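You operate a simulated robot arm through the tools that you are given. There is no shell and no other tool. Be economical: measure what you need, move in short steps, check, and stop when the job is done.

You run a simulated two-armed robot. Do the job below in one go: nothing can be reset, and whatever is moved stays where it is left.

## Task
Set the blue aid up for loan: battery in, door shut, switched on.
Fine: the battery that matches the door's ring; wheel at the third mark; its lamp lit.

Only the result counts: the job must be done as asked and must still hold three seconds after the hand-in. Knocking over, shifting, dropping, spilling or breaking anything else fails it.

## Robot
Two 7-joint arms with fingered hands on one trunk, on a base that drives. Base frame: it is fixed to the floor where the robot stands at the start and does not move with it; the origin is under the middle of the robot, x ahead of it, y to its left, z up; the surface under the hand at the start is at about z = 903. Lengths are in mm, angles in rad, forces in N, time in s.
The left shoulder is at the start at [44, 125, 1206], the right one opposite. With the tool pointing down near the work surface each hand reaches from about 480 to 860 mm from the robot's upright axis, wherever it stands, measured 20 degrees to its own side. Places, roughly: blue aid door [400, 0, 900]; blue aid switch [400, 100, 1000]; blue aid wheel [400, 100, 1000]. Payload 3.6 kg a hand.
Tool frame (each hand has its own): the origin (TCP) lies between the finger pads and is the grasp point; the fingertips stand 34 mm ahead of it; z points along the fingers, y is the line along which they close. Largest opening 116 mm; the body of the gripper starts 40 mm behind the TCP. The gripper is a hand of 5 fingers: y runs from the thumb to the fingers, the wrist lies at [-16, -160, -164] in the tool frame, and closing takes about 1.5 s.
Orientation is that of the tool frame in the base frame, as [roll, pitch, yaw] about the fixed x, y, z axes, in that order (R = Rz(yaw) Ry(pitch) Rx(roll)). With the fingers straight down and the wrist toward the robot, the tool's x, y and z point along [0, 1, 0], [1, 0, 0] and [0, 0, -1] of the base frame.

## Interface
- The arms move only by the tool play_rows. It takes "left_plan", "right_plan" or both (then of equal length, played together; a hand with none holds still); each is a list of rows, each a list of 7 numbers: the shift along the base's x, y, z in units of 50 mm (1.0 is 50 mm), then the turn, a rotation vector about the base's x, y, z in units of 8 degrees (1.0 is 8 degrees), then the gripper command, from -1 (fully open) to 1 (shut), values between in proportion. In form: [[tx, ty, tz, ax, ay, az, grip], ...]. A call has 1 to 12 rows; each row shifts and turns the commanded pose from where the row before left it. A call with a number of a shift or a turn outside -1 to 1 is refused whole. Rows are played at 5 a second. More than 50 mm and 0.15 rad between two rows, or a gripper value outside its range, and nothing of the call is played. A pose out of reach is approached as far as the arm can. The call stops where the force on the tool passes 40 N (or 10 N more than at its start, if that is more) or the arm is blocked; 0.2 s more then pass. Each finger travels about 153 mm/s and halts on what it meets, pressing with about 33 N; the grip force reading is that of the motor and also rises with nothing between the fingers. The clock runs only during rows and for 0.2 s after the last one: add rows that do not move to give the fingers time. It gives the time, the measured TCP pose, the force on the tool (base axes), the opening and the grip force at its end, in the units of the frame above (readings bear some noise), with the torque about the TCP (base axes, N m) and any sound that the robot's microphone picked up.
- Cameras (640 x 400 px; columns grow to the right, rows downward): "scene" is now at [134.5, 14.6, 1391.7]; the picture's right is [0.16, -0.99, 0.00], its down [-0.45, -0.07, -0.89] and it looks along [0.88, 0.14, -0.46] (base axes); focal length 214 px, centre (320, 200). "left" rides on the left gripper at [-69, -134, -110] in its tool frame; the picture's right is [-0.77, -0.19, 0.61], its down [0.59, -0.58, 0.57] and it looks along [0.25, 0.79, 0.55] (tool axes); focal length 256 px, centre (320, 200). "right" rides on the right gripper at [69, -134, -110] in its tool frame; the picture's right is [-0.77, 0.19, -0.61], its down [-0.59, -0.58, 0.56] and it looks along [-0.25, 0.80, 0.55] (tool axes); focal length 256 px, centre (320, 200). There is no depth. A picture from a camera that has moved, and an enlarged one, comes with that camera's place and axes in the base frame and with its lens.
- capture(camera): a new picture of that camera. It takes no simulated time.
- lift_body(by): slides the trunk up (or, below 0, down) by that many mm; the arms and the scene camera ride with it, the base frame stays. It gives what a move gives, with no picture.
- base_move(legs): drives the robot by 1 to 6 legs, each [ahead, turn to the left] in mm and rad, along the robot's own axes; the way and the turn of a leg run together, so that a leg with both is an arc; at most 1500 mm and 3.142 rad a leg. The arms and the cameras ride along, it lands a little off, and it stops where it bumps. It gives what a move gives.
- grasp_type(shape, hand): the hand has 5 fingers and takes this shape, open, in about a second: jaw (thumb against the fingers, like two jaws); tri (thumb and two fingers); tip (a fingertip pinch); poke (one finger out to press); point (the index stretched); flat (the hand flat); cup (the hand cupped); fist (a fist). The gripper value then closes the fingers along that shape, each until it touches; the sizes above hold for jaw. It gives what a move gives, with no picture.
- pan_tilt(pan, tilt): turns the head with the scene camera to pan (to the left, within 1.501 rad either way) and tilt (down, from -0.506 to 1.204), counted from straight ahead of the robot. It gives what a move gives.
- enlarge(camera, box): a new picture of the part [left, top, right, bottom] of that camera's present view, enlarged. It takes no simulated time.
- job_done(): hands the job in; it is judged then, once.

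Go step by step. Nothing tells you exact positions but the pictures and the camera data: compare them with the known pose of the tool, close in by small moves and look again before you grip or let go. The budget is 120 turns and 100 pictures, counting those below and the enlarged ones. Unless the task says otherwise, let go and move clear before handing in.

The tools are called after "Emit:" by a JSON object that holds its "fn" and its "kwargs". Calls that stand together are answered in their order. play_rows: Moves the arms, as the interface text tells. Its arguments: {"type":"object","properties":{"left_plan":{"type":"array"},"right_plan":{"type":"array"}},"required":[]} The other tools are called the same way: lift_body (by) slides the trunk up or down; grasp_type (shape, hand) gives the hand a shape; base_move (legs) drives the base; pan_tilt (pan, tilt) turns the head that bears the scene camera; capture (camera) takes a picture; enlarge (camera, box) takes an enlarged picture of a part of a camera's view; job_done () hands the job in.

At the start:

```text
time_s: 0.0
left_eef_pos: [466.5, 324.3, 1310.6]
left_orientation: [3.141, -0.001, 1.572]
left_contact_force: [0.3, -0.2, -0.4]
left_torque: [0.0, 0.0, -0.03]
left_opening: 115.8
left_grip_force: 0.1
left_shape: jaw
right_eef_pos: [489.6, -98.8, 1307.8]
right_orientation: [-3.141, 0.002, 1.572]
right_contact_force: [-0.4, -0.3, -0.1]
right_torque: [-0.03, -0.04, 0.0]
right_opening: 115.8
right_grip_force: 0.1
right_shape: jaw
trunk travel left (down, up): [-400.0, 362.0]
robot x, y, heading: [1.6, 2.0, 0.004]
head pan, tilt: [0.162, 0.475]
```

scene: 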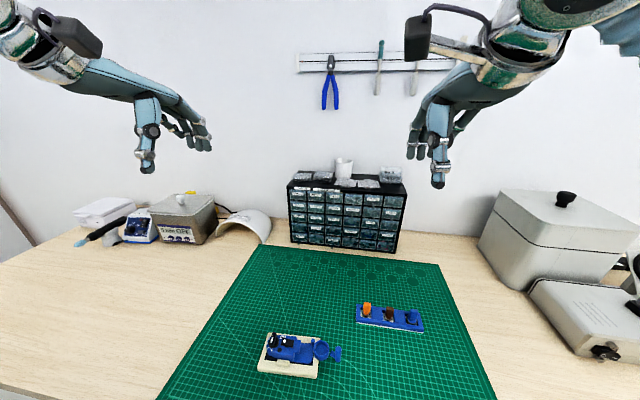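
right: 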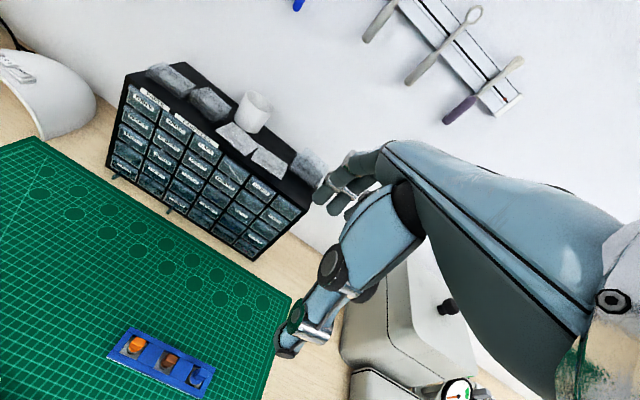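
left: 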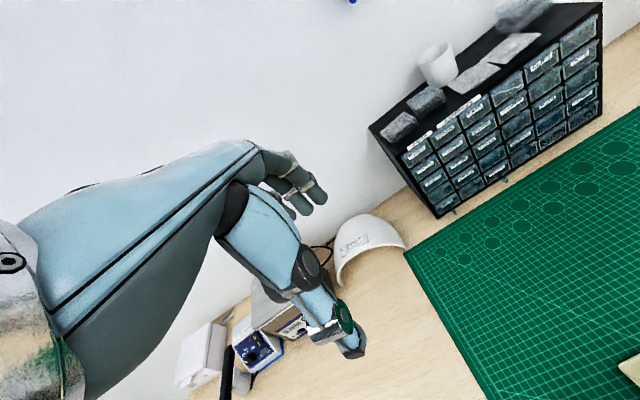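

I see the blue aid in a cream cradle, and a blue tray with three batteries (orange, brown, blue) behind and to the right of it. I'll look closer at both.

Emit:
{"fn": "enlarge", "kwargs": {"camera": "scene", "box": [240, 310, 360, 385]}}

Emit:
{"fn": "enlarge", "kwargs": {"camera": "scene", "box": [340, 285, 440, 347]}}

```text
5.33 times, centred on (300, 348) of scene
camera zoom: at [134.5, 14.6, 1391.7], right [0.16, -0.99, 0.0], down [-0.45, -0.07, -0.89], along [0.88, 0.14, -0.46], focal length 1144 px, centre (427, -587)
```

zoom: 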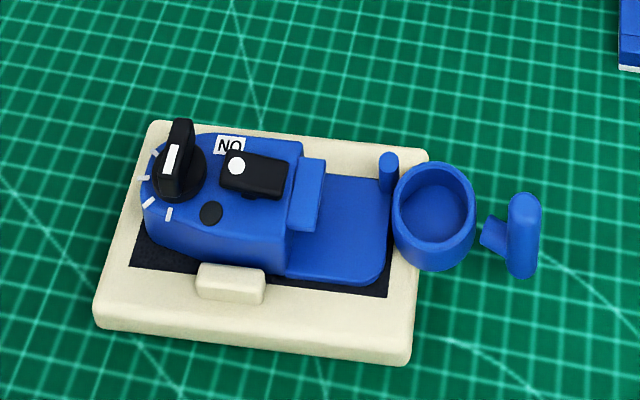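

```text
6.40 times, centred on (390, 316) of scene
camera zoom: at [134.5, 14.6, 1391.7], right [0.16, -0.99, 0.0], down [-0.45, -0.07, -0.89], along [0.88, 0.14, -0.46], focal length 1373 px, centre (-128, -542)
```

zoom: 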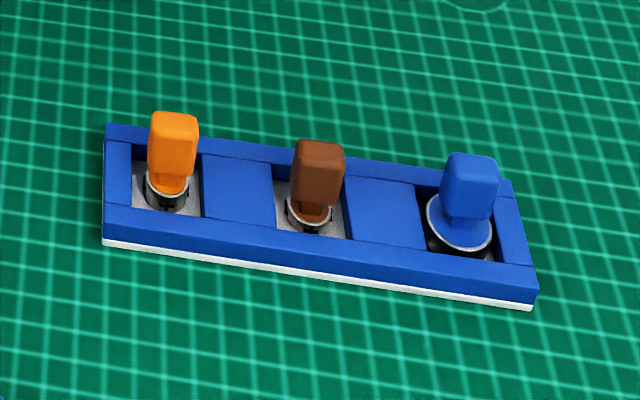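

The aid's door is swung open with its cup facing up. I'll zoom in on the door's ring, the dial and switch, and the batteries.

Emit:
{"fn": "enlarge", "kwargs": {"camera": "scene", "box": [308, 335, 344, 365]}}

Emit:
{"fn": "enlarge", "kwargs": {"camera": "scene", "box": [262, 330, 302, 360]}}

```text
13.33 times, centred on (326, 350) of scene
camera zoom: at [134.5, 14.6, 1391.7], right [0.16, -0.99, 0.0], down [-0.45, -0.07, -0.89], along [0.88, 0.14, -0.46], focal length 2860 px, centre (240, -1800)
```

zoom: 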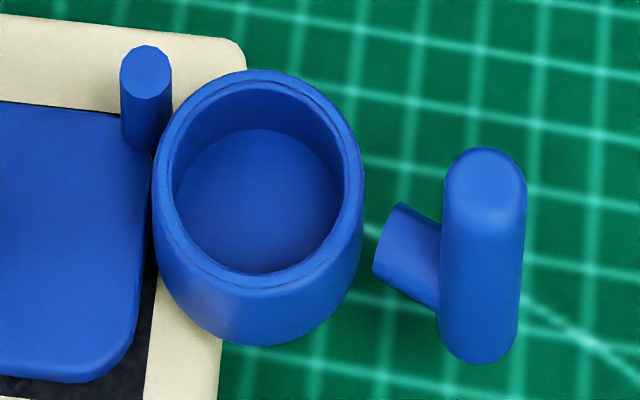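

```text
13.33 times, centred on (282, 345) of scene
camera zoom: at [134.5, 14.6, 1391.7], right [0.16, -0.99, 0.0], down [-0.45, -0.07, -0.89], along [0.88, 0.14, -0.46], focal length 2860 px, centre (827, -1733)
```

zoom: 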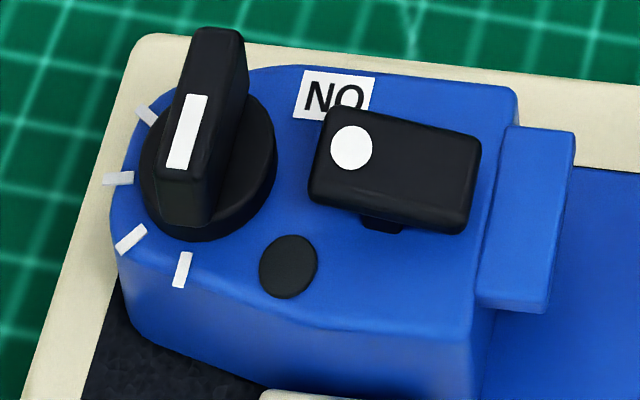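

The cup's ring is blue and roughly 27 mm inside, which matches the large blue battery. I'll back the base up so the aid is inside arm reach, then look again.

Emit:
{"fn": "base_move", "kwargs": {"legs": [[-170, 0]]}}

Emit:
{"fn": "pan_tilt", "kwargs": {"pan": 0.1, "tilt": 0.8}}

Emit:
{"fn": "capture", "kwargs": {"camera": "scene"}}

```text
time_s: 1.3
left_eef_pos: [333.0, 322.5, 1302.9]
left_orientation: [-3.122, -0.02, 1.573]
left_contact_force: [-0.2, 0.8, -1.9]
left_torque: [-0.03, -0.06, -0.02]
left_opening: 115.9
left_grip_force: 0.0
left_shape: jaw
right_eef_pos: [354.7, -100.0, 1301.8]
right_orientation: [3.132, 0.007, 1.571]
right_contact_force: [-1.4, -0.4, -2.1]
right_torque: [0.07, -0.08, 0.01]
right_opening: 115.9
right_grip_force: 0.1
right_shape: jaw
trunk travel left (down, up): [-400.0, 362.0]
robot x, y, heading: [-128.5, 3.8, 0.004]
head pan, tilt: [0.162, 0.475]
stopped in leg 1: the robot was blocked; the commanded pose is now the measured one
```

```text
time_s: 2.1
left_eef_pos: [347.6, 315.1, 1247.1]
left_orientation: [-2.886, -0.104, 1.589]
left_contact_force: [0.5, -0.5, 0.6]
left_torque: [-0.03, 0.09, 0.01]
left_opening: 116.1
left_grip_force: 0.1
left_shape: jaw
right_eef_pos: [365.0, -122.2, 1338.0]
right_orientation: [3.048, -0.002, 1.518]
right_contact_force: [0.1, 0.0, 0.7]
right_torque: [-0.01, -0.03, 0.0]
right_opening: 115.7
right_grip_force: 0.0
right_shape: jaw
trunk travel left (down, up): [-400.0, 362.0]
robot x, y, heading: [-126.2, 0.6, 0.003]
head pan, tilt: [0.099, 0.799]
```

```text
92 pictures are left
camera scene: at [113.1, 8.9, 1360.8], right [0.1, -0.99, -0.01], down [-0.77, -0.07, -0.63], along [0.63, 0.07, -0.77], focal length 214 px, centre (320, 200)
```

scene: 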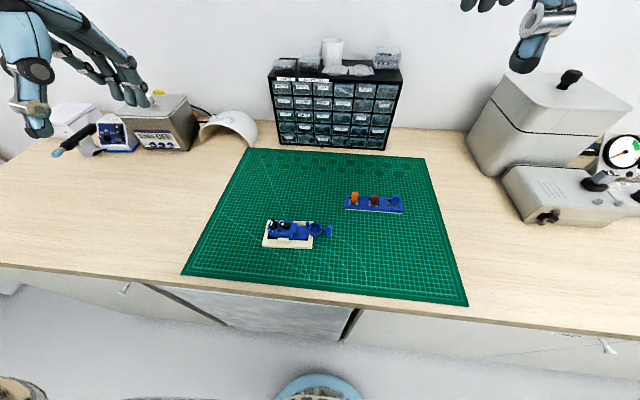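

The base stopped after 130 mm, which is enough room. I'll look closely at the aid and tray from here.

Emit:
{"fn": "enlarge", "kwargs": {"camera": "scene", "box": [256, 210, 340, 260]}}

Emit:
{"fn": "enlarge", "kwargs": {"camera": "scene", "box": [336, 182, 412, 222]}}

Emit:
{"fn": "enlarge", "kwargs": {"camera": "scene", "box": [262, 216, 294, 242]}}

```text
7.62 times, centred on (298, 235) of scene
camera zoom: at [113.1, 8.9, 1360.8], right [0.1, -0.99, -0.01], down [-0.77, -0.07, -0.63], along [0.63, 0.07, -0.77], focal length 1634 px, centre (488, -67)
```

zoom: 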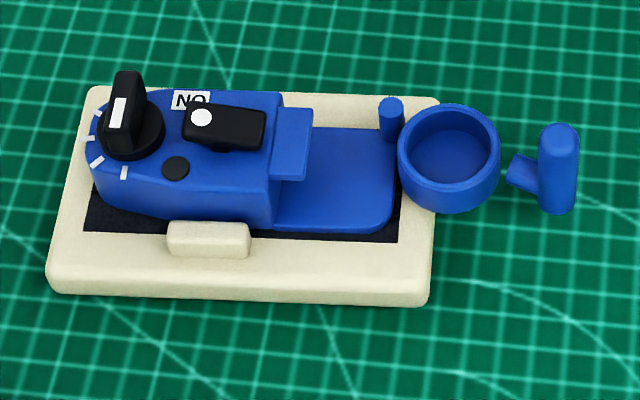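

```text
8.42 times, centred on (374, 202) of scene
camera zoom: at [113.1, 8.9, 1360.8], right [0.1, -0.99, -0.01], down [-0.77, -0.07, -0.63], along [0.63, 0.07, -0.77], focal length 1806 px, centre (-135, 183)
```

zoom: 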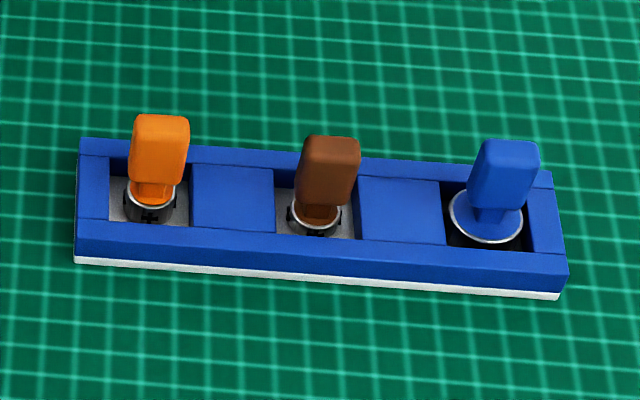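

```text
15.38 times, centred on (278, 229) of scene
camera zoom: at [113.1, 8.9, 1360.8], right [0.1, -0.99, -0.01], down [-0.77, -0.07, -0.63], along [0.63, 0.07, -0.77], focal length 3300 px, centre (966, -246)
```

zoom: 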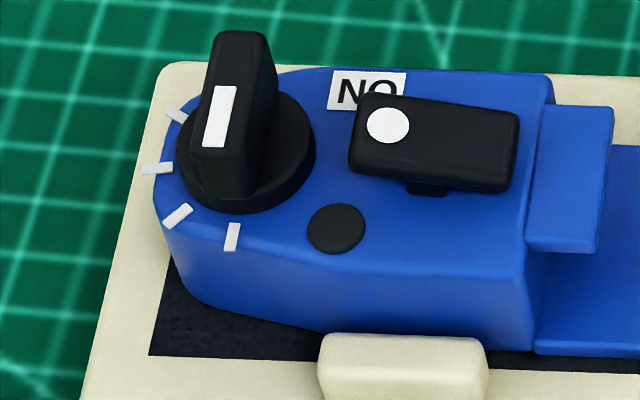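

I need a steeper view of the dial to count its marks, so I'll raise the trunk and look down.

Emit:
{"fn": "lift_body", "kwargs": {"by": 340}}

Emit:
{"fn": "pan_tilt", "kwargs": {"pan": 0.1, "tilt": 1.2}}

Emit:
{"fn": "capture", "kwargs": {"camera": "scene"}}

```text
time_s: 2.4
left_eef_pos: [251.1, 302.5, 1208.3]
left_orientation: [-2.773, -0.096, 1.556]
left_contact_force: [0.7, -1.5, 1.5]
left_torque: [0.17, 0.04, -0.04]
left_opening: 115.9
left_grip_force: 0.1
left_shape: jaw
right_eef_pos: [250.1, -112.8, 1373.3]
right_orientation: [2.854, -0.027, 1.588]
right_contact_force: [-2.6, 7.0, 2.6]
right_torque: [-0.39, -0.07, -0.1]
right_opening: 115.7
right_grip_force: 0.1
right_shape: jaw
trunk travel left (down, up): [-401.0, 361.0]
robot x, y, heading: [-128.6, 1.5, 0.003]
head pan, tilt: [0.099, 0.799]
stopped: the arm was blocked; the commanded pose is now the measured one
```

```text
time_s: 3.3
left_eef_pos: [274.8, 315.0, 1262.3]
left_orientation: [-2.931, -0.112, 1.599]
left_contact_force: [-2.5, 0.2, -1.5]
left_torque: [0.0, -0.16, 0.06]
left_opening: 115.6
left_grip_force: 0.2
left_shape: jaw
right_eef_pos: [288.4, -116.0, 1351.8]
right_orientation: [2.996, -0.017, 1.549]
right_contact_force: [-2.8, 0.6, -1.4]
right_torque: [0.01, -0.23, -0.05]
right_opening: 116.0
right_grip_force: 0.1
right_shape: jaw
trunk travel left (down, up): [-401.0, 361.0]
robot x, y, heading: [-123.5, -0.6, 0.007]
head pan, tilt: [0.099, 1.201]
```

```text
88 pictures are left
camera scene: at [38.7, 6.2, 1337.9], right [0.1, -0.99, 0.0], down [-0.94, -0.1, -0.32], along [0.32, 0.04, -0.95], focal length 214 px, centre (320, 200)
```

scene: 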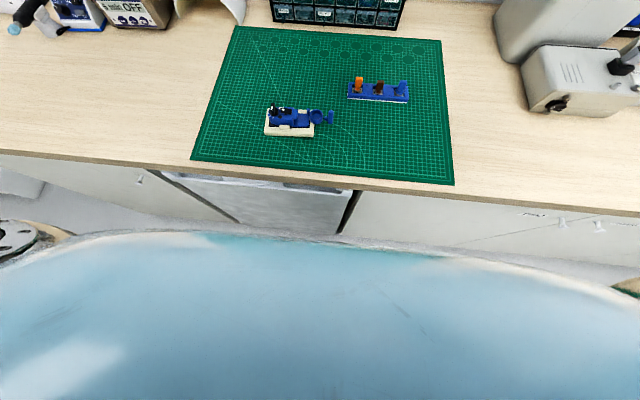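

The stops look like the body still swaying from the drive, not a real obstacle. I'll let the arms settle and then continue.

Emit:
{"fn": "play_rows", "kwargs": {"left_plan": [[0, 0, 0, 0, 0, 0, -1], [0, 0, 0, 0, 0, 0, -1], [0, 0, 0, 0, 0, 0, -1], [0, 0, 0, 0, 0, 0, -1], [0, 0, 0, 0, 0, 0, -1], [0, 0, 0, 0, 0, 0, -1]], "right_plan": [[0, 0, 0, 0, 0, 0, -1], [0, 0, 0, 0, 0, 0, -1], [0, 0, 0, 0, 0, 0, -1], [0, 0, 0, 0, 0, 0, -1], [0, 0, 0, 0, 0, 0, -1], [0, 0, 0, 0, 0, 0, -1]]}}

Emit:
{"fn": "lift_body", "kwargs": {"by": 320}}

Emit:
{"fn": "capture", "kwargs": {"camera": "scene"}}

```text
time_s: 3.6
left_eef_pos: [230.5, 288.4, 1237.3]
left_orientation: [-2.904, -0.055, 1.529]
left_contact_force: [0.1, -0.8, -0.2]
left_torque: [0.04, 0.09, 0.0]
left_opening: 116.1
left_grip_force: 0.0
left_shape: jaw
right_eef_pos: [214.0, -101.1, 1371.6]
right_orientation: [2.878, -0.079, 1.614]
right_contact_force: [16.0, -5.1, 16.3]
right_torque: [1.41, 4.25, 0.1]
right_opening: 115.9
right_grip_force: 0.1
right_shape: jaw
trunk travel left (down, up): [-401.0, 361.0]
robot x, y, heading: [-124.7, -4.2, 0.0]
head pan, tilt: [0.099, 1.201]
stopped in row 1 (left hand): the arm was blocked; the commanded pose is now the measured one
```

```text
time_s: 4.0
left_eef_pos: [144.9, 287.1, 1266.5]
left_orientation: [-3.02, -0.049, 1.532]
left_contact_force: [1.7, 2.1, 1.4]
left_torque: [-0.08, 0.17, 0.02]
left_opening: 116.0
left_grip_force: 0.1
left_shape: jaw
right_eef_pos: [112.7, -101.6, 1390.6]
right_orientation: [2.813, -0.058, 1.625]
right_contact_force: [-62.9, 0.0, 53.7]
right_torque: [3.11, 5.49, 4.0]
right_opening: 116.1
right_grip_force: 0.1
right_shape: jaw
trunk travel left (down, up): [-403.0, 360.0]
robot x, y, heading: [-128.8, -2.0, 0.001]
head pan, tilt: [0.099, 1.201]
stopped: the arm was blocked; the commanded pose is now the measured one
```

```text
87 pictures are left
camera scene: at [-52.2, 7.0, 1339.7], right [0.12, -0.99, 0.0], down [-0.93, -0.11, -0.35], along [0.35, 0.04, -0.94], focal length 214 px, centre (320, 200)
```

scene: 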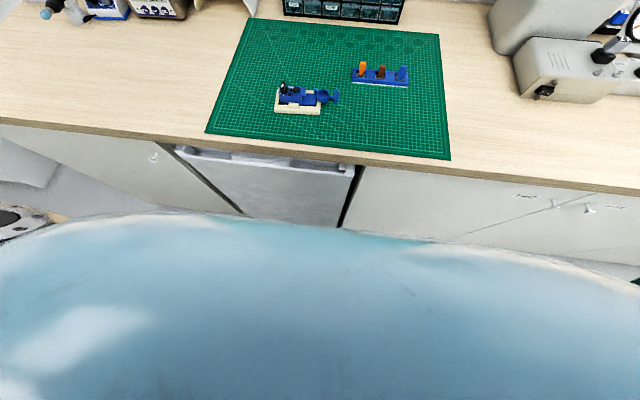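

The camera and hands keep drifting back. I'll hold both arms for one row and check whether they're still moving.

Emit:
{"fn": "play_rows", "kwargs": {"left_plan": [[0, 0, 0, 0, 0, 0, -1]], "right_plan": [[0, 0, 0, 0, 0, 0, -1]]}}

Emit:
{"fn": "pan_tilt", "kwargs": {"pan": 0.1, "tilt": 0.8}}

Emit:
{"fn": "capture", "kwargs": {"camera": "scene"}}

Emit:
{"fn": "capture", "kwargs": {"camera": "right"}}

```text
time_s: 4.6
left_eef_pos: [211.0, 282.6, 1254.6]
left_orientation: [-2.979, -0.029, 1.52]
left_contact_force: [-1.5, -1.0, -0.3]
left_torque: [0.1, -0.09, 0.02]
left_opening: 115.8
left_grip_force: 0.2
left_shape: jaw
right_eef_pos: [187.5, -103.9, 1374.3]
right_orientation: [2.886, -0.079, 1.605]
right_contact_force: [8.6, 4.1, 63.0]
right_torque: [4.22, 12.25, -1.25]
right_opening: 116.0
right_grip_force: 0.1
right_shape: jaw
trunk travel left (down, up): [-403.0, 360.0]
robot x, y, heading: [-121.7, -3.1, 0.003]
head pan, tilt: [0.099, 1.201]
stopped in row 1 (left hand): the arm was blocked; the commanded pose is now the measured one
```

```text
time_s: 5.4
left_eef_pos: [202.1, 290.2, 1253.6]
left_orientation: [-2.957, -0.054, 1.54]
left_contact_force: [-0.9, -1.0, 0.1]
left_torque: [0.07, -0.07, 0.04]
left_opening: 115.6
left_grip_force: 0.1
left_shape: jaw
right_eef_pos: [181.9, -106.2, 1370.2]
right_orientation: [2.888, -0.052, 1.596]
right_contact_force: [42.7, -8.5, 10.3]
right_torque: [1.49, 5.5, -1.23]
right_opening: 116.0
right_grip_force: 0.1
right_shape: jaw
trunk travel left (down, up): [-403.0, 360.0]
robot x, y, heading: [-122.8, -1.3, 0.001]
head pan, tilt: [0.099, 0.799]
```

```text
86 pictures are left
camera scene: at [28.8, 7.9, 1365.6], right [0.1, -1.0, 0.0], down [-0.73, -0.07, -0.68], along [0.68, 0.07, -0.73], focal length 214 px, centre (320, 200)
```

scene: 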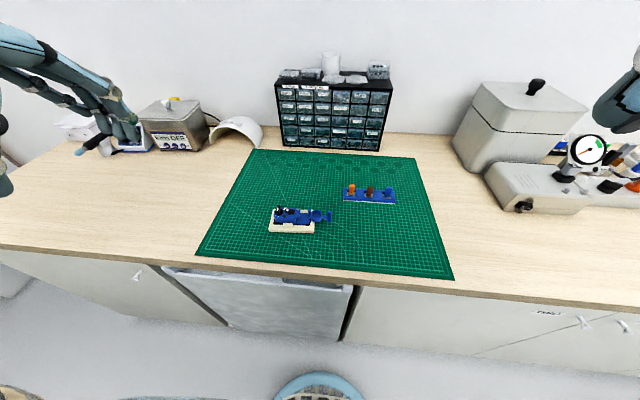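

```text
85 pictures are left
camera right: at [22.0, -45.0, 1448.2], right [0.05, -0.8, 0.6], down [-0.4, -0.56, -0.72], along [0.91, -0.21, -0.35], focal length 256 px, centre (320, 200)
```

right: 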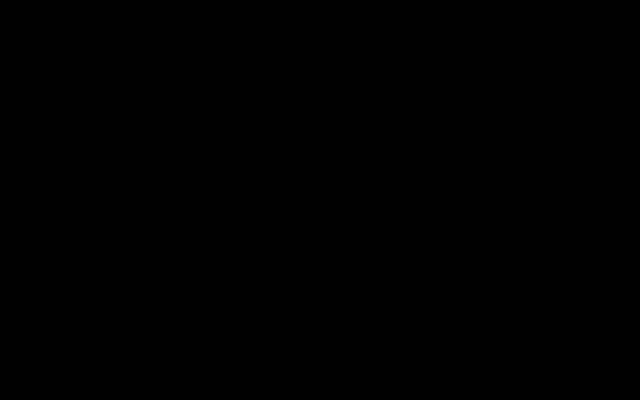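

The right hand has ended up against the head. I'll move both hands forward, away from the body.

Emit:
{"fn": "play_rows", "kwargs": {"right_plan": [[0.6, -0.4, 0, 0, 0, 0, -1], [0.6, -0.4, 0, 0, 0, 0, -1], [0.6, -0.4, 0, 0, 0, 0, -1], [0.6, 0, 0, 0, 0, 0, -1]], "left_plan": [[0.6, 0, 0, 0, 0, 0, -1], [0.6, 0, 0, 0, 0, 0, -1], [0.6, 0, 0, 0, 0, 0, -1], [0.6, 0, 0, 0, 0, 0, -1]]}}

```text
time_s: 6.4
left_eef_pos: [300.7, 293.3, 1253.3]
left_orientation: [-2.963, -0.067, 1.55]
left_contact_force: [-0.1, 0.8, -0.3]
left_torque: [-0.02, 0.01, -0.04]
left_opening: 115.9
left_grip_force: 0.0
left_shape: jaw
right_eef_pos: [279.3, -166.1, 1374.2]
right_orientation: [2.863, -0.043, 1.599]
right_contact_force: [0.1, -0.1, 0.1]
right_torque: [-0.02, 0.0, 0.02]
right_opening: 116.0
right_grip_force: 0.0
right_shape: jaw
trunk travel left (down, up): [-403.0, 360.0]
robot x, y, heading: [-126.8, -0.5, 0.002]
head pan, tilt: [0.099, 0.799]
```

Emit:
{"fn": "play_rows", "kwargs": {"right_plan": [[0.7, 0, 0, -0.1, 0.5, 0, -1], [0.7, 0, 0, -0.1, 0.5, -0.1, -1], [0.7, 0, 0, -0.1, 0.5, -0.1, -1], [0.7, 0, 0, 0, 0.5, 0, -1], [0, 0, 0, 0, 0, 0, -1], [0, 0, 0, 0, 0, 0, -1]], "left_plan": [[0.7, 0, 0, -0.2, -0.4, 0, -1], [0.7, 0, 0, -0.2, -0.4, 0.1, -1], [0.7, 0, 0, -0.1, -0.4, 0.1, -1], [0.7, 0, 0, 0, -0.1, 0, -1], [0, 0, 0, 0, 0, 0, -1], [0, 0, 0, 0, 0, 0, -1]]}}

Emit:
{"fn": "lift_body", "kwargs": {"by": 300}}

Emit:
{"fn": "pan_tilt", "kwargs": {"pan": 0.15, "tilt": 1.1}}

Emit:
{"fn": "capture", "kwargs": {"camera": "scene"}}

```text
time_s: 7.8
left_eef_pos: [441.5, 294.5, 1253.2]
left_orientation: [3.14, 0.002, 1.583]
left_contact_force: [0.4, -0.8, -0.6]
left_torque: [-0.03, 0.01, 0.0]
left_opening: 115.9
left_grip_force: 0.1
left_shape: jaw
right_eef_pos: [421.0, -166.4, 1373.4]
right_orientation: [-3.136, -0.002, 1.565]
right_contact_force: [0.8, 0.5, 0.2]
right_torque: [-0.01, 0.0, 0.0]
right_opening: 116.0
right_grip_force: 0.0
right_shape: jaw
trunk travel left (down, up): [-403.0, 360.0]
robot x, y, heading: [-121.4, -2.4, 0.002]
head pan, tilt: [0.099, 0.799]
```

```text
time_s: 10.8
left_eef_pos: [440.7, 295.6, 1553.1]
left_orientation: [-3.142, 0.004, 1.583]
left_contact_force: [0.0, 0.4, 0.1]
left_torque: [-0.03, -0.01, -0.04]
left_opening: 116.0
left_grip_force: 0.1
left_shape: jaw
right_eef_pos: [419.8, -167.2, 1673.0]
right_orientation: [-3.136, -0.003, 1.565]
right_contact_force: [1.0, -0.2, 0.3]
right_torque: [0.02, 0.0, -0.01]
right_opening: 116.1
right_grip_force: 0.1
right_shape: jaw
trunk travel left (down, up): [-703.0, 60.0]
robot x, y, heading: [-121.7, -1.0, 0.001]
head pan, tilt: [0.099, 0.799]
```

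```text
time_s: 11.6
left_eef_pos: [440.0, 294.7, 1553.8]
left_orientation: [3.138, 0.0, 1.582]
left_contact_force: [-0.3, 0.8, -1.1]
left_torque: [-0.01, -0.02, -0.01]
left_opening: 116.0
left_grip_force: 0.1
left_shape: jaw
right_eef_pos: [420.4, -167.5, 1673.5]
right_orientation: [-3.14, -0.003, 1.566]
right_contact_force: [-0.2, 0.5, -0.8]
right_torque: [0.01, -0.02, -0.03]
right_opening: 115.8
right_grip_force: 0.1
right_shape: jaw
trunk travel left (down, up): [-703.0, 60.0]
robot x, y, heading: [-125.7, -0.6, 0.004]
head pan, tilt: [0.15, 1.1]
```

```text
84 pictures are left
camera scene: at [-48.8, 9.3, 1645.7], right [0.15, -0.99, 0.0], down [-0.88, -0.13, -0.45], along [0.45, 0.07, -0.89], focal length 214 px, centre (320, 200)
```

scene: 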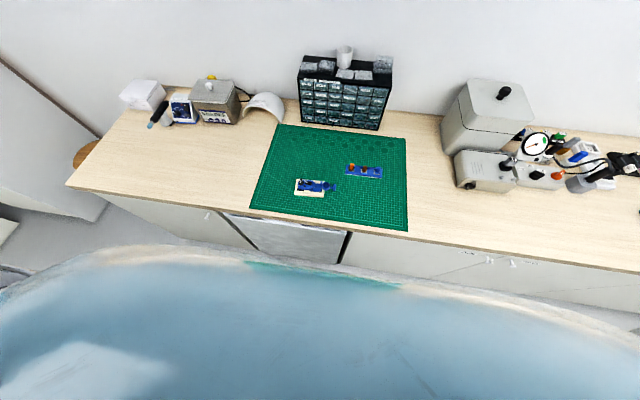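

Emit:
{"fn": "enlarge", "kwargs": {"camera": "scene", "box": [290, 174, 342, 206]}}

Emit:
{"fn": "enlarge", "kwargs": {"camera": "scene", "box": [294, 176, 316, 192]}}

Emit:
{"fn": "enlarge", "kwargs": {"camera": "scene", "box": [340, 158, 388, 184]}}

```text
12.31 times, centred on (316, 190) of scene
camera zoom: at [-48.8, 9.3, 1645.7], right [0.15, -0.99, 0.0], down [-0.88, -0.13, -0.45], along [0.45, 0.07, -0.89], focal length 2640 px, centre (369, 323)
```

zoom: 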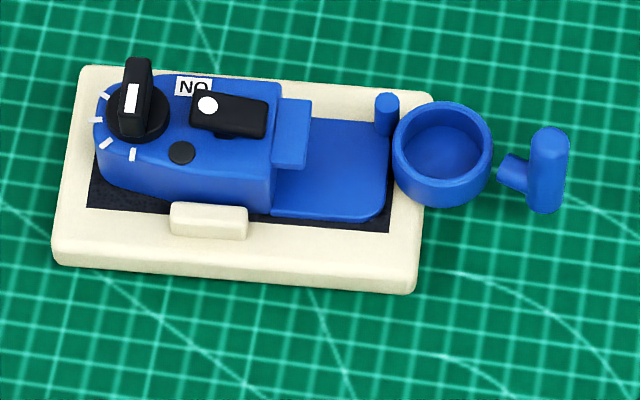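

```text
16.00 times, centred on (305, 184) of scene
camera zoom: at [-48.8, 9.3, 1645.7], right [0.15, -0.99, 0.0], down [-0.88, -0.13, -0.45], along [0.45, 0.07, -0.89], focal length 3432 px, centre (560, 456)
```

zoom: 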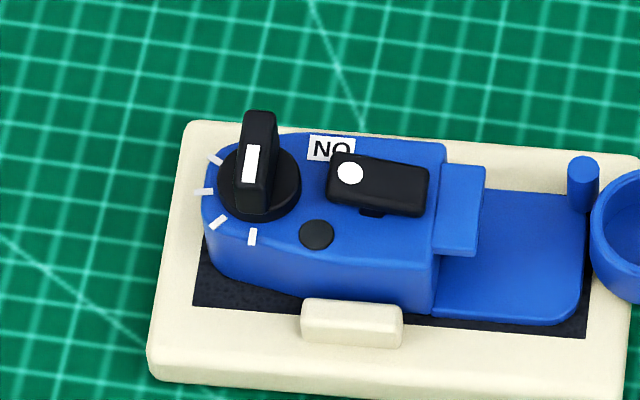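

```text
13.33 times, centred on (364, 171) of scene
camera zoom: at [-48.8, 9.3, 1645.7], right [0.15, -0.99, 0.0], down [-0.88, -0.13, -0.45], along [0.45, 0.07, -0.89], focal length 2860 px, centre (-267, 587)
```

zoom: 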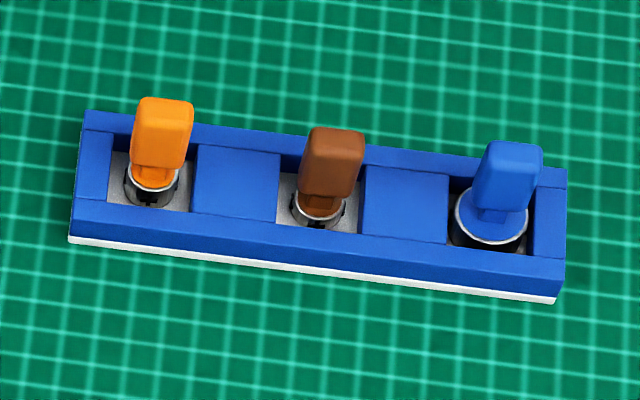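

The dial shows four marks, possibly with a fifth hidden. The pointer sits at the near one, so two marks clockwise gives the leftmost. I take the blue battery to be at about (483, -145) and the cup at (383, 52), with the hinge pin vertical. I'll lower the trunk and bring the right hand over the blue battery.

Emit:
{"fn": "lift_body", "kwargs": {"by": -300}}

Emit:
{"fn": "pan_tilt", "kwargs": {"pan": 0.0, "tilt": 0.75}}

Emit:
{"fn": "play_rows", "kwargs": {"right_plan": [[0.3, 0.1, -0.8, 0, 0, 0, -1], [0.3, 0.1, -0.8, 0, 0, 0, -1], [0.3, 0.1, -0.8, 0, 0, 0, -1], [0.3, 0.1, -0.8, 0, 0, 0, -1], [0.05, 0, -0.8, 0, 0, 0, -1], [0, 0, -0.8, 0, 0, 0, -1], [0, 0, -0.8, 0, 0, 0, -1], [0, 0, -0.6, 0, 0, 0, -1], [0, 0, 0, 0, 0, 0, -1]]}}

Emit:
{"fn": "capture", "kwargs": {"camera": "scene"}}

Emit:
{"fn": "capture", "kwargs": {"camera": "right"}}

```text
time_s: 14.6
left_eef_pos: [440.5, 294.5, 1255.0]
left_orientation: [3.136, 0.001, 1.584]
left_contact_force: [-0.1, -0.8, -0.3]
left_torque: [0.01, 0.0, -0.02]
left_opening: 115.9
left_grip_force: 0.0
left_shape: jaw
right_eef_pos: [419.7, -166.5, 1374.2]
right_orientation: [-3.138, -0.003, 1.565]
right_contact_force: [0.0, -0.1, 0.6]
right_torque: [0.03, -0.03, 0.01]
right_opening: 116.0
right_grip_force: 0.0
right_shape: jaw
trunk travel left (down, up): [-403.0, 360.0]
robot x, y, heading: [-121.8, 0.7, 0.001]
head pan, tilt: [0.15, 1.1]
```

```text
time_s: 15.5
left_eef_pos: [439.7, 293.8, 1254.2]
left_orientation: [3.138, 0.002, 1.584]
left_contact_force: [0.2, -0.2, 0.3]
left_torque: [0.02, -0.01, -0.01]
left_opening: 116.2
left_grip_force: 0.1
left_shape: jaw
right_eef_pos: [419.0, -167.2, 1373.6]
right_orientation: [-3.137, -0.004, 1.565]
right_contact_force: [0.7, 0.6, 0.2]
right_torque: [0.01, 0.02, 0.0]
right_opening: 115.9
right_grip_force: 0.1
right_shape: jaw
trunk travel left (down, up): [-403.0, 360.0]
robot x, y, heading: [-122.0, 0.1, 0.001]
head pan, tilt: [0.0, 0.75]
```

```text
time_s: 17.5
left_eef_pos: [440.3, 294.5, 1253.6]
left_orientation: [3.137, 0.002, 1.584]
left_contact_force: [-0.4, 0.1, 0.9]
left_torque: [-0.02, 0.02, 0.0]
left_opening: 115.8
left_grip_force: 0.0
left_shape: jaw
right_eef_pos: [482.7, -146.9, 1062.1]
right_orientation: [-3.137, -0.003, 1.568]
right_contact_force: [-0.3, 0.3, -1.1]
right_torque: [-0.02, 0.0, 0.0]
right_opening: 116.0
right_grip_force: 0.0
right_shape: jaw
trunk travel left (down, up): [-403.0, 360.0]
robot x, y, heading: [-124.5, 0.1, 0.002]
head pan, tilt: [0.0, 0.75]
```

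```text
80 pictures are left
camera scene: at [2.4, 0.1, 1370.1], right [0.0, -1.0, 0.0], down [-0.68, 0.0, -0.73], along [0.73, 0.0, -0.68], focal length 214 px, centre (320, 200)
```

scene: 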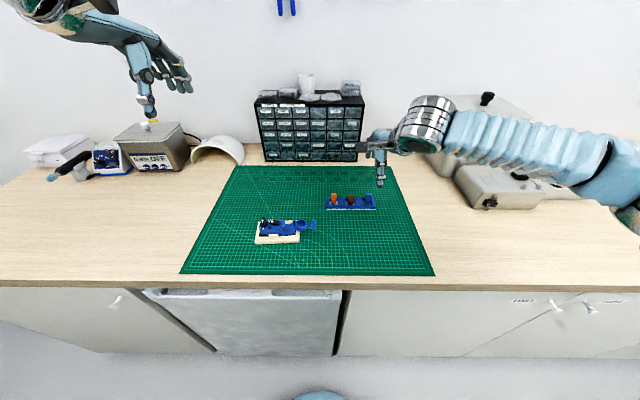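

```text
79 pictures are left
camera right: at [348.9, -78.3, 1174.2], right [0.19, -0.77, 0.61], down [-0.58, -0.58, -0.56], along [0.79, -0.25, -0.56], focal length 256 px, centre (320, 200)
```

right: 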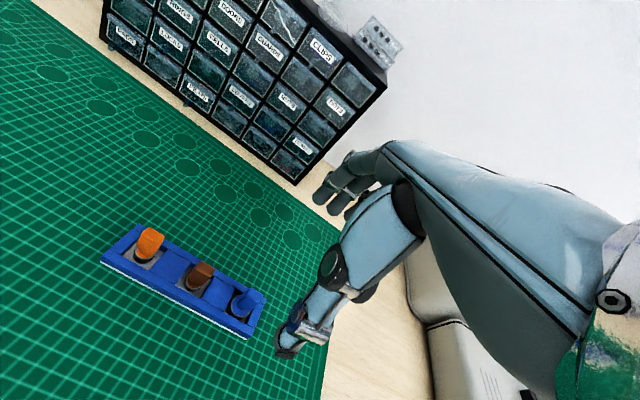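

Emit:
{"fn": "enlarge", "kwargs": {"camera": "right", "box": [180, 240, 300, 350]}}

Emit:
{"fn": "enlarge", "kwargs": {"camera": "scene", "box": [310, 120, 430, 220]}}

```text
3.64 times, centred on (240, 295) of right
camera zoom: at [348.9, -78.3, 1174.2], right [0.19, -0.77, 0.61], down [-0.58, -0.58, -0.56], along [0.79, -0.25, -0.56], focal length 931 px, centre (611, -146)
```

zoom: 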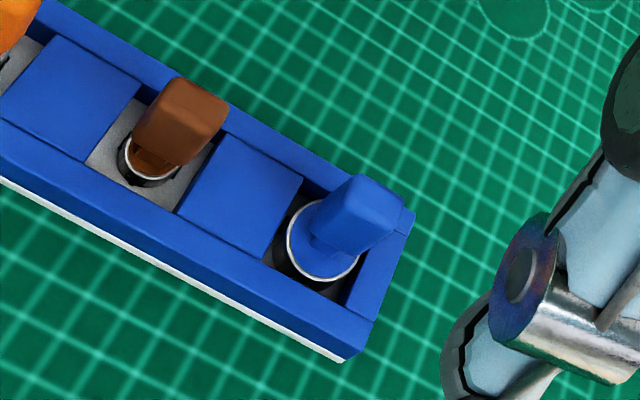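

```text
4.00 times, centred on (370, 170) of scene
camera zoom: at [2.4, 0.1, 1370.1], right [0.0, -1.0, 0.0], down [-0.68, 0.0, -0.73], along [0.73, 0.0, -0.68], focal length 858 px, centre (120, 320)
```

zoom: 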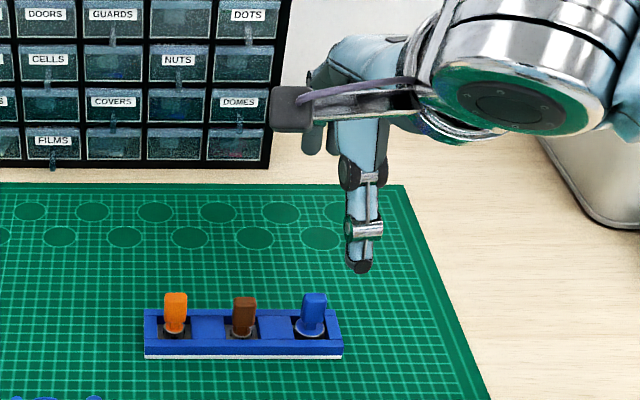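

The tab top is at about (481, -144, 950). The neighbouring tab is only 50 mm away, so I'll try the fingertip pinch shape and see how the hand looks.

Emit:
{"fn": "grasp_type", "kwargs": {"hand": "right", "shape": "tip"}}

Emit:
{"fn": "capture", "kwargs": {"camera": "right"}}

Emit:
{"fn": "enlarge", "kwargs": {"camera": "scene", "box": [310, 120, 430, 220]}}

```text
time_s: 18.4
left_eef_pos: [439.9, 294.2, 1254.9]
left_orientation: [3.139, 0.001, 1.582]
left_contact_force: [0.1, 0.4, 0.5]
left_torque: [0.0, 0.01, -0.02]
left_opening: 115.7
left_grip_force: 0.0
left_shape: jaw
right_eef_pos: [483.2, -147.4, 1062.9]
right_orientation: [-3.136, -0.002, 1.566]
right_contact_force: [-0.1, 0.0, 0.2]
right_torque: [0.02, 0.0, 0.01]
right_opening: 115.8
right_grip_force: 0.1
right_shape: tip
trunk travel left (down, up): [-403.0, 360.0]
robot x, y, heading: [-125.1, 0.3, 0.003]
head pan, tilt: [0.0, 0.75]
```

```text
76 pictures are left
camera right: at [349.1, -78.4, 1174.6], right [0.19, -0.77, 0.61], down [-0.58, -0.58, -0.56], along [0.79, -0.25, -0.56], focal length 256 px, centre (320, 200)
```

right: 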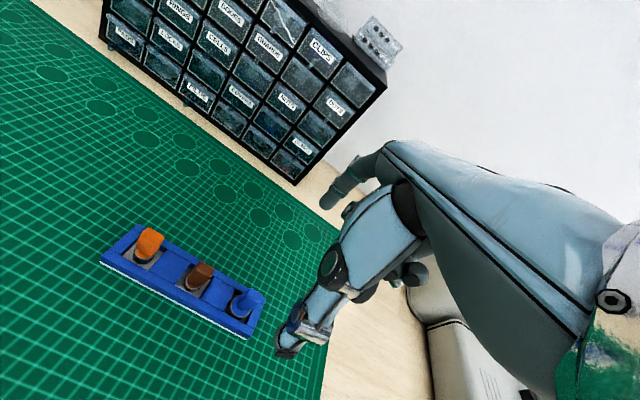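

```text
4.00 times, centred on (370, 170) of scene
camera zoom: at [2.5, 0.0, 1370.1], right [0.0, -1.0, 0.0], down [-0.68, 0.0, -0.73], along [0.73, 0.0, -0.68], focal length 858 px, centre (120, 320)
```

zoom: 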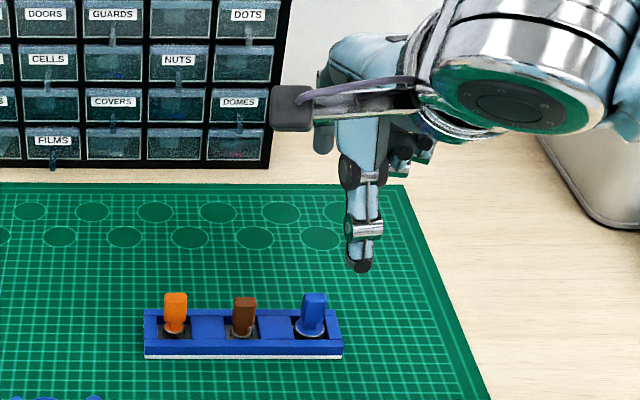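

Only the index and thumb are out now. I'll close them in the air to find the true pinch point.

Emit:
{"fn": "play_rows", "kwargs": {"right_plan": [[0, 0, 0, 0, 0, 0, 1], [0, 0, 0, 0, 0, 0, 1], [0, 0, 0, 0, 0, 0, 1], [0, 0, 0, 0, 0, 0, 1], [0, 0, 0, 0, 0, 0, 1], [0, 0, 0, 0, 0, 0, 1], [0, 0, 0, 0, 0, 0, 1], [0, 0, 0, 0, 0, 0, 1]]}}

Emit:
{"fn": "enlarge", "kwargs": {"camera": "right", "box": [200, 150, 440, 360]}}

Emit:
{"fn": "enlarge", "kwargs": {"camera": "scene", "box": [310, 120, 430, 220]}}

```text
time_s: 20.2
left_eef_pos: [439.2, 293.2, 1253.3]
left_orientation: [3.138, 0.001, 1.582]
left_contact_force: [-0.1, 1.0, -1.1]
left_torque: [0.0, 0.02, -0.02]
left_opening: 115.7
left_grip_force: 0.0
left_shape: jaw
right_eef_pos: [484.4, -147.2, 1062.9]
right_orientation: [-3.137, -0.005, 1.566]
right_contact_force: [-0.1, -0.5, 0.2]
right_torque: [-0.01, -0.06, -0.03]
right_opening: 0.1
right_grip_force: 0.0
right_shape: tip
trunk travel left (down, up): [-403.0, 360.0]
robot x, y, heading: [-123.5, 3.2, 0.003]
head pan, tilt: [0.0, 0.75]
```

```text
1.90 times, centred on (320, 255) of right
camera zoom: at [349.1, -78.4, 1174.6], right [0.19, -0.77, 0.61], down [-0.58, -0.58, -0.56], along [0.79, -0.25, -0.56], focal length 488 px, centre (320, 95)
```

zoom: 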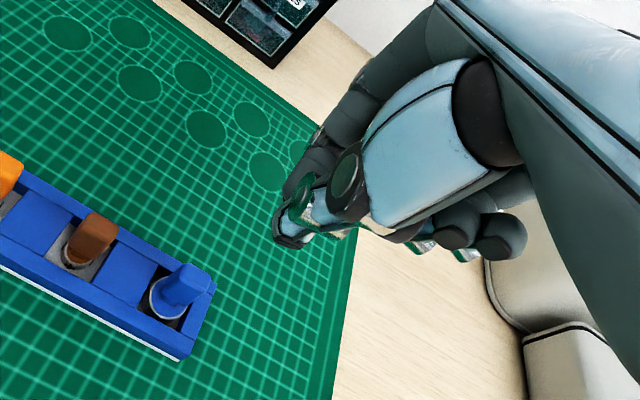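

```text
4.00 times, centred on (370, 170) of scene
camera zoom: at [2.5, 0.0, 1370.1], right [0.0, -1.0, 0.0], down [-0.68, 0.0, -0.73], along [0.73, 0.0, -0.68], focal length 858 px, centre (120, 320)
```

zoom: 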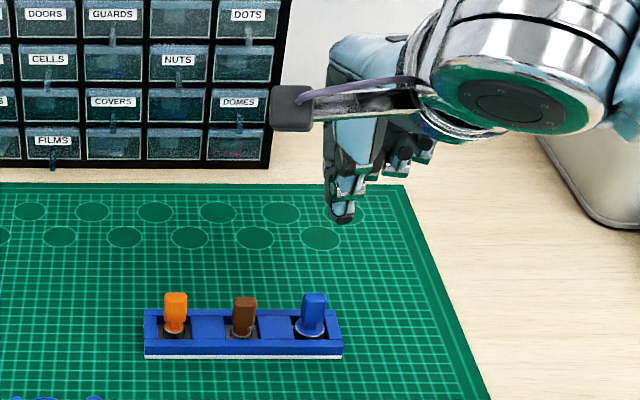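

The pinch point sits at about TCP +(-20, +2, -24). I'll reopen and descend so the fingers straddle the blue tab, then check.

Emit:
{"fn": "play_rows", "kwargs": {"right_plan": [[0.34, 0.02, 0, 0, 0, 0, -1], [0, 0, -0.3, 0, 0, 0, -1], [0, 0, -0.4, 0, 0, 0, -1], [0, 0, -0.4, 0, 0, 0, -1], [0, 0, -0.5, 0, 0, 0, -0.5], [0, 0, 0, 0, 0, 0, -0.5], [0, 0, 0, 0, 0, 0, -0.5]]}}

Emit:
{"fn": "enlarge", "kwargs": {"camera": "right", "box": [200, 150, 440, 360]}}

Emit:
{"fn": "enlarge", "kwargs": {"camera": "scene", "box": [320, 140, 420, 220]}}

```text
time_s: 21.8
left_eef_pos: [439.7, 293.5, 1253.6]
left_orientation: [3.137, 0.003, 1.581]
left_contact_force: [0.2, -0.9, -0.7]
left_torque: [0.01, -0.01, 0.01]
left_opening: 115.8
left_grip_force: 0.1
left_shape: jaw
right_eef_pos: [497.5, -146.8, 981.8]
right_orientation: [-3.137, -0.004, 1.566]
right_contact_force: [0.8, 0.2, -0.2]
right_torque: [0.0, 0.01, 0.01]
right_opening: 87.4
right_grip_force: 0.1
right_shape: tip
trunk travel left (down, up): [-403.0, 360.0]
robot x, y, heading: [-124.3, 0.3, -0.001]
head pan, tilt: [0.0, 0.75]
```

```text
1.90 times, centred on (320, 255) of right
camera zoom: at [364.0, -77.8, 1095.4], right [0.19, -0.77, 0.61], down [-0.58, -0.58, -0.56], along [0.79, -0.25, -0.56], focal length 488 px, centre (320, 95)
```

zoom: 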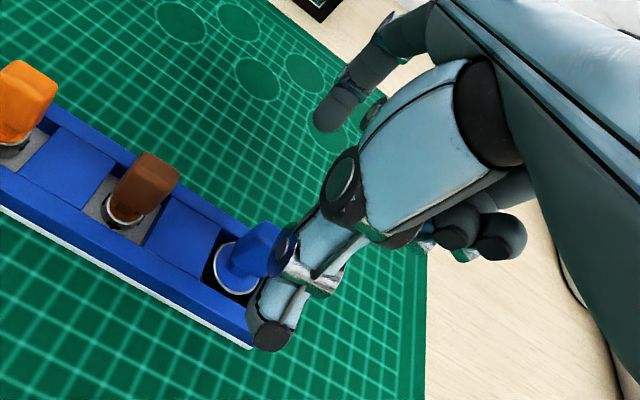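

```text
5.00 times, centred on (370, 180) of scene
camera zoom: at [2.6, -0.1, 1370.1], right [0.0, -1.0, 0.0], down [-0.68, 0.0, -0.73], along [0.73, 0.0, -0.68], focal length 1072 px, centre (70, 300)
```

zoom: 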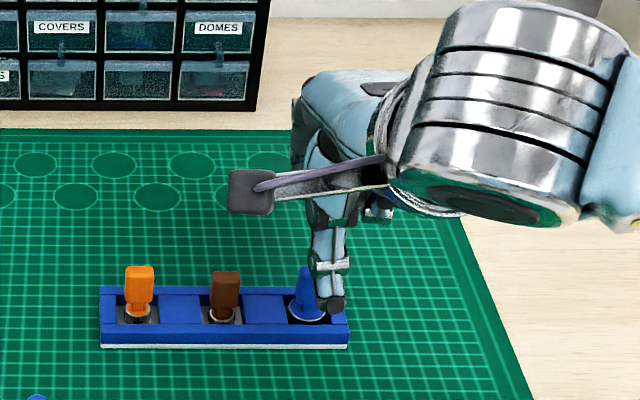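

Emit:
{"fn": "play_rows", "kwargs": {"right_plan": [[0.06, 0.06, -0.2, 0, 0, 0, -0.5], [0, 0, -0.4, 0, 0, 0, -0.5], [0, 0, 0, 0, 0, 0, -0.5], [0, 0, 0, 0, 0, 0, -0.5]]}}

Emit:
{"fn": "enlarge", "kwargs": {"camera": "right", "box": [230, 190, 390, 330]}}

Emit:
{"fn": "enlarge", "kwargs": {"camera": "scene", "box": [340, 170, 400, 220]}}

```text
time_s: 22.8
left_eef_pos: [440.2, 293.7, 1254.4]
left_orientation: [3.138, 0.003, 1.582]
left_contact_force: [0.3, 0.5, -0.1]
left_torque: [0.01, -0.04, -0.01]
left_opening: 115.9
left_grip_force: 0.0
left_shape: jaw
right_eef_pos: [501.2, -142.8, 953.7]
right_orientation: [-3.138, -0.005, 1.565]
right_contact_force: [0.4, -0.3, 0.8]
right_torque: [-0.01, 0.04, 0.01]
right_opening: 87.4
right_grip_force: 0.1
right_shape: tip
trunk travel left (down, up): [-403.0, 360.0]
robot x, y, heading: [-126.2, 1.7, 0.003]
head pan, tilt: [0.0, 0.75]
```

```text
2.86 times, centred on (310, 260) of right
camera zoom: at [368.0, -74.0, 1064.5], right [0.19, -0.77, 0.61], down [-0.58, -0.58, -0.56], along [0.79, -0.25, -0.56], focal length 731 px, centre (349, 29)
```

zoom: 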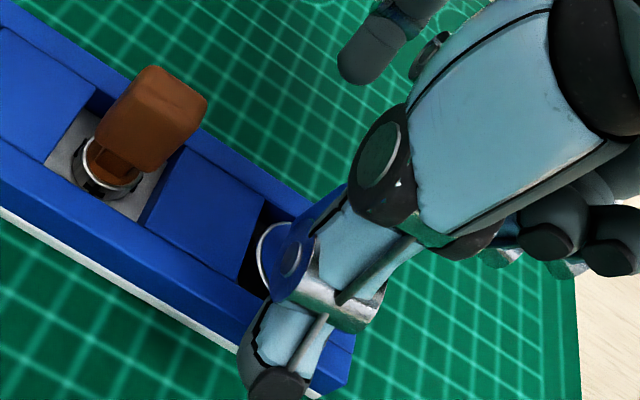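

```text
8.00 times, centred on (370, 195) of scene
camera zoom: at [2.5, -0.1, 1370.1], right [0.0, -1.0, 0.0], down [-0.68, 0.0, -0.73], along [0.73, 0.0, -0.68], focal length 1716 px, centre (-80, 240)
```

zoom: 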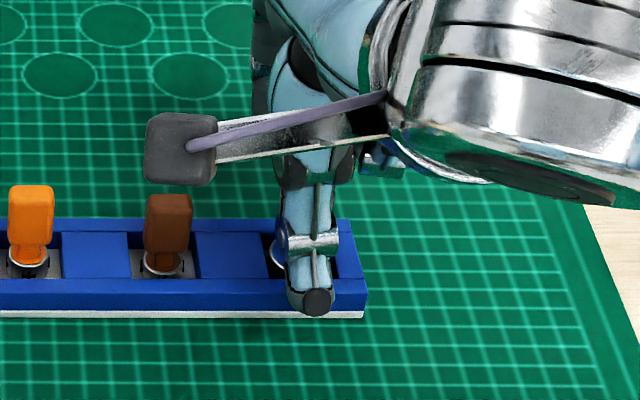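

The thumb is in line with the tab and above the tray rim, so I'll close on it.

Emit:
{"fn": "play_rows", "kwargs": {"right_plan": [[0, 0, 0, 0, 0, 0, 0], [0, 0, 0, 0, 0, 0, 0.4], [0, 0, 0, 0, 0, 0, 0.7], [0, 0, 0, 0, 0, 0, 1], [0, 0, 0, 0, 0, 0, 1], [0, 0, 0, 0, 0, 0, 1], [0, 0, 0, 0, 0, 0, 1]]}}

Emit:
{"fn": "enlarge", "kwargs": {"camera": "right", "box": [230, 190, 390, 330]}}

Emit:
{"fn": "enlarge", "kwargs": {"camera": "scene", "box": [340, 170, 400, 220]}}

```text
time_s: 24.4
left_eef_pos: [438.2, 294.1, 1254.3]
left_orientation: [3.139, 0.001, 1.581]
left_contact_force: [-1.6, 0.0, 0.2]
left_torque: [0.0, 0.04, -0.03]
left_opening: 116.0
left_grip_force: 0.0
left_shape: jaw
right_eef_pos: [501.1, -143.6, 954.1]
right_orientation: [-3.139, -0.001, 1.567]
right_contact_force: [-2.0, -0.1, 10.5]
right_torque: [0.07, 0.38, 0.08]
right_opening: 5.5
right_grip_force: 32.8
right_shape: tip
trunk travel left (down, up): [-403.0, 360.0]
robot x, y, heading: [-124.6, -0.9, 0.003]
head pan, tilt: [0.0, 0.75]
```

```text
2.86 times, centred on (310, 260) of right
camera zoom: at [367.1, -73.9, 1065.8], right [0.18, -0.77, 0.61], down [-0.58, -0.58, -0.57], along [0.79, -0.25, -0.56], focal length 731 px, centre (349, 29)
```

zoom: 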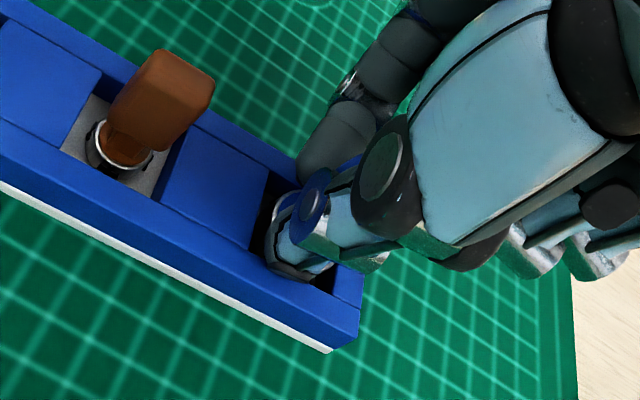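

```text
8.00 times, centred on (370, 195) of scene
camera zoom: at [1.1, 0.2, 1370.3], right [0.0, -1.0, 0.0], down [-0.68, 0.0, -0.73], along [0.73, 0.0, -0.68], focal length 1716 px, centre (-80, 240)
```

zoom: 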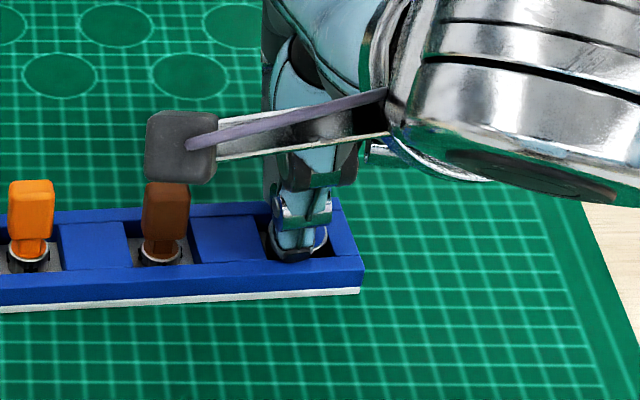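

The tray's right end seems to have moved while the fingers closed. I'll look at the whole tray before doing anything else.

Emit:
{"fn": "enlarge", "kwargs": {"camera": "scene", "box": [300, 150, 420, 230]}}

Emit:
{"fn": "capture", "kwargs": {"camera": "left"}}

```text
5.00 times, centred on (360, 190) of scene
camera zoom: at [1.1, 0.2, 1370.3], right [0.0, -1.0, 0.0], down [-0.68, 0.0, -0.73], along [0.73, 0.0, -0.68], focal length 1072 px, centre (120, 250)
```

zoom: 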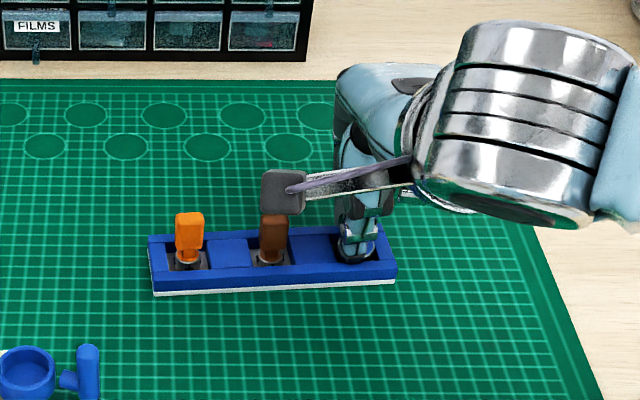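

```text
65 pictures are left
camera left: at [304.6, 223.1, 1364.6], right [-0.18, -0.77, -0.61], down [-0.58, 0.58, -0.57], along [0.79, 0.26, -0.55], focal length 256 px, centre (320, 200)
```

left: 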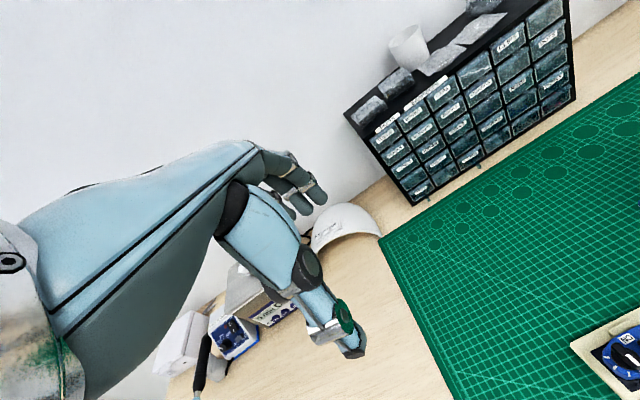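

The tray yawed about 5°, with its right end pushed roughly 12 mm away. The pinched battery is still in its well, so I'll gently draw it back to restore the tray.

Emit:
{"fn": "play_rows", "kwargs": {"right_plan": [[-0.1, 0, 0, 0, 0, 0, 1], [-0.1, 0, 0, 0, 0, 0, 1], [-0.06, 0, 0, 0, 0, 0, 1], [0, 0, 0, 0, 0, 0, 1]]}}

Emit:
{"fn": "enlarge", "kwargs": {"camera": "scene", "box": [300, 150, 420, 230]}}

```text
time_s: 25.4
left_eef_pos: [441.2, 293.8, 1253.9]
left_orientation: [3.138, 0.002, 1.581]
left_contact_force: [-1.0, 0.1, 0.5]
left_torque: [0.01, -0.02, -0.01]
left_opening: 115.8
left_grip_force: 0.2
left_shape: jaw
right_eef_pos: [488.4, -143.8, 953.8]
right_orientation: [-3.139, -0.003, 1.566]
right_contact_force: [5.4, -2.4, 11.1]
right_torque: [0.03, 0.08, 0.08]
right_opening: 5.7
right_grip_force: 32.5
right_shape: tip
trunk travel left (down, up): [-403.0, 360.0]
robot x, y, heading: [-122.5, -0.5, 0.004]
head pan, tilt: [0.0, 0.75]
```

```text
5.00 times, centred on (360, 190) of scene
camera zoom: at [2.3, 0.0, 1370.2], right [0.0, -1.0, 0.0], down [-0.68, 0.0, -0.73], along [0.73, 0.0, -0.68], focal length 1072 px, centre (120, 250)
```

zoom: 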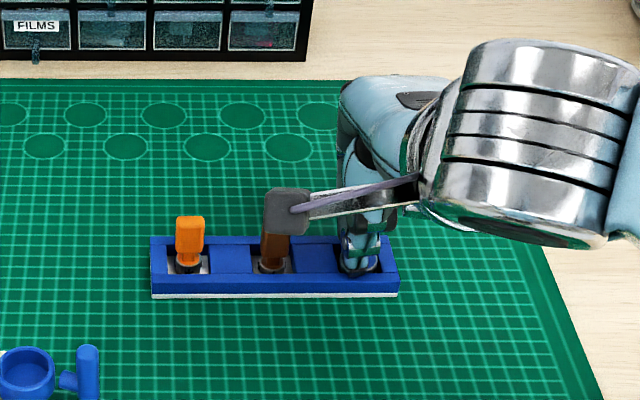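

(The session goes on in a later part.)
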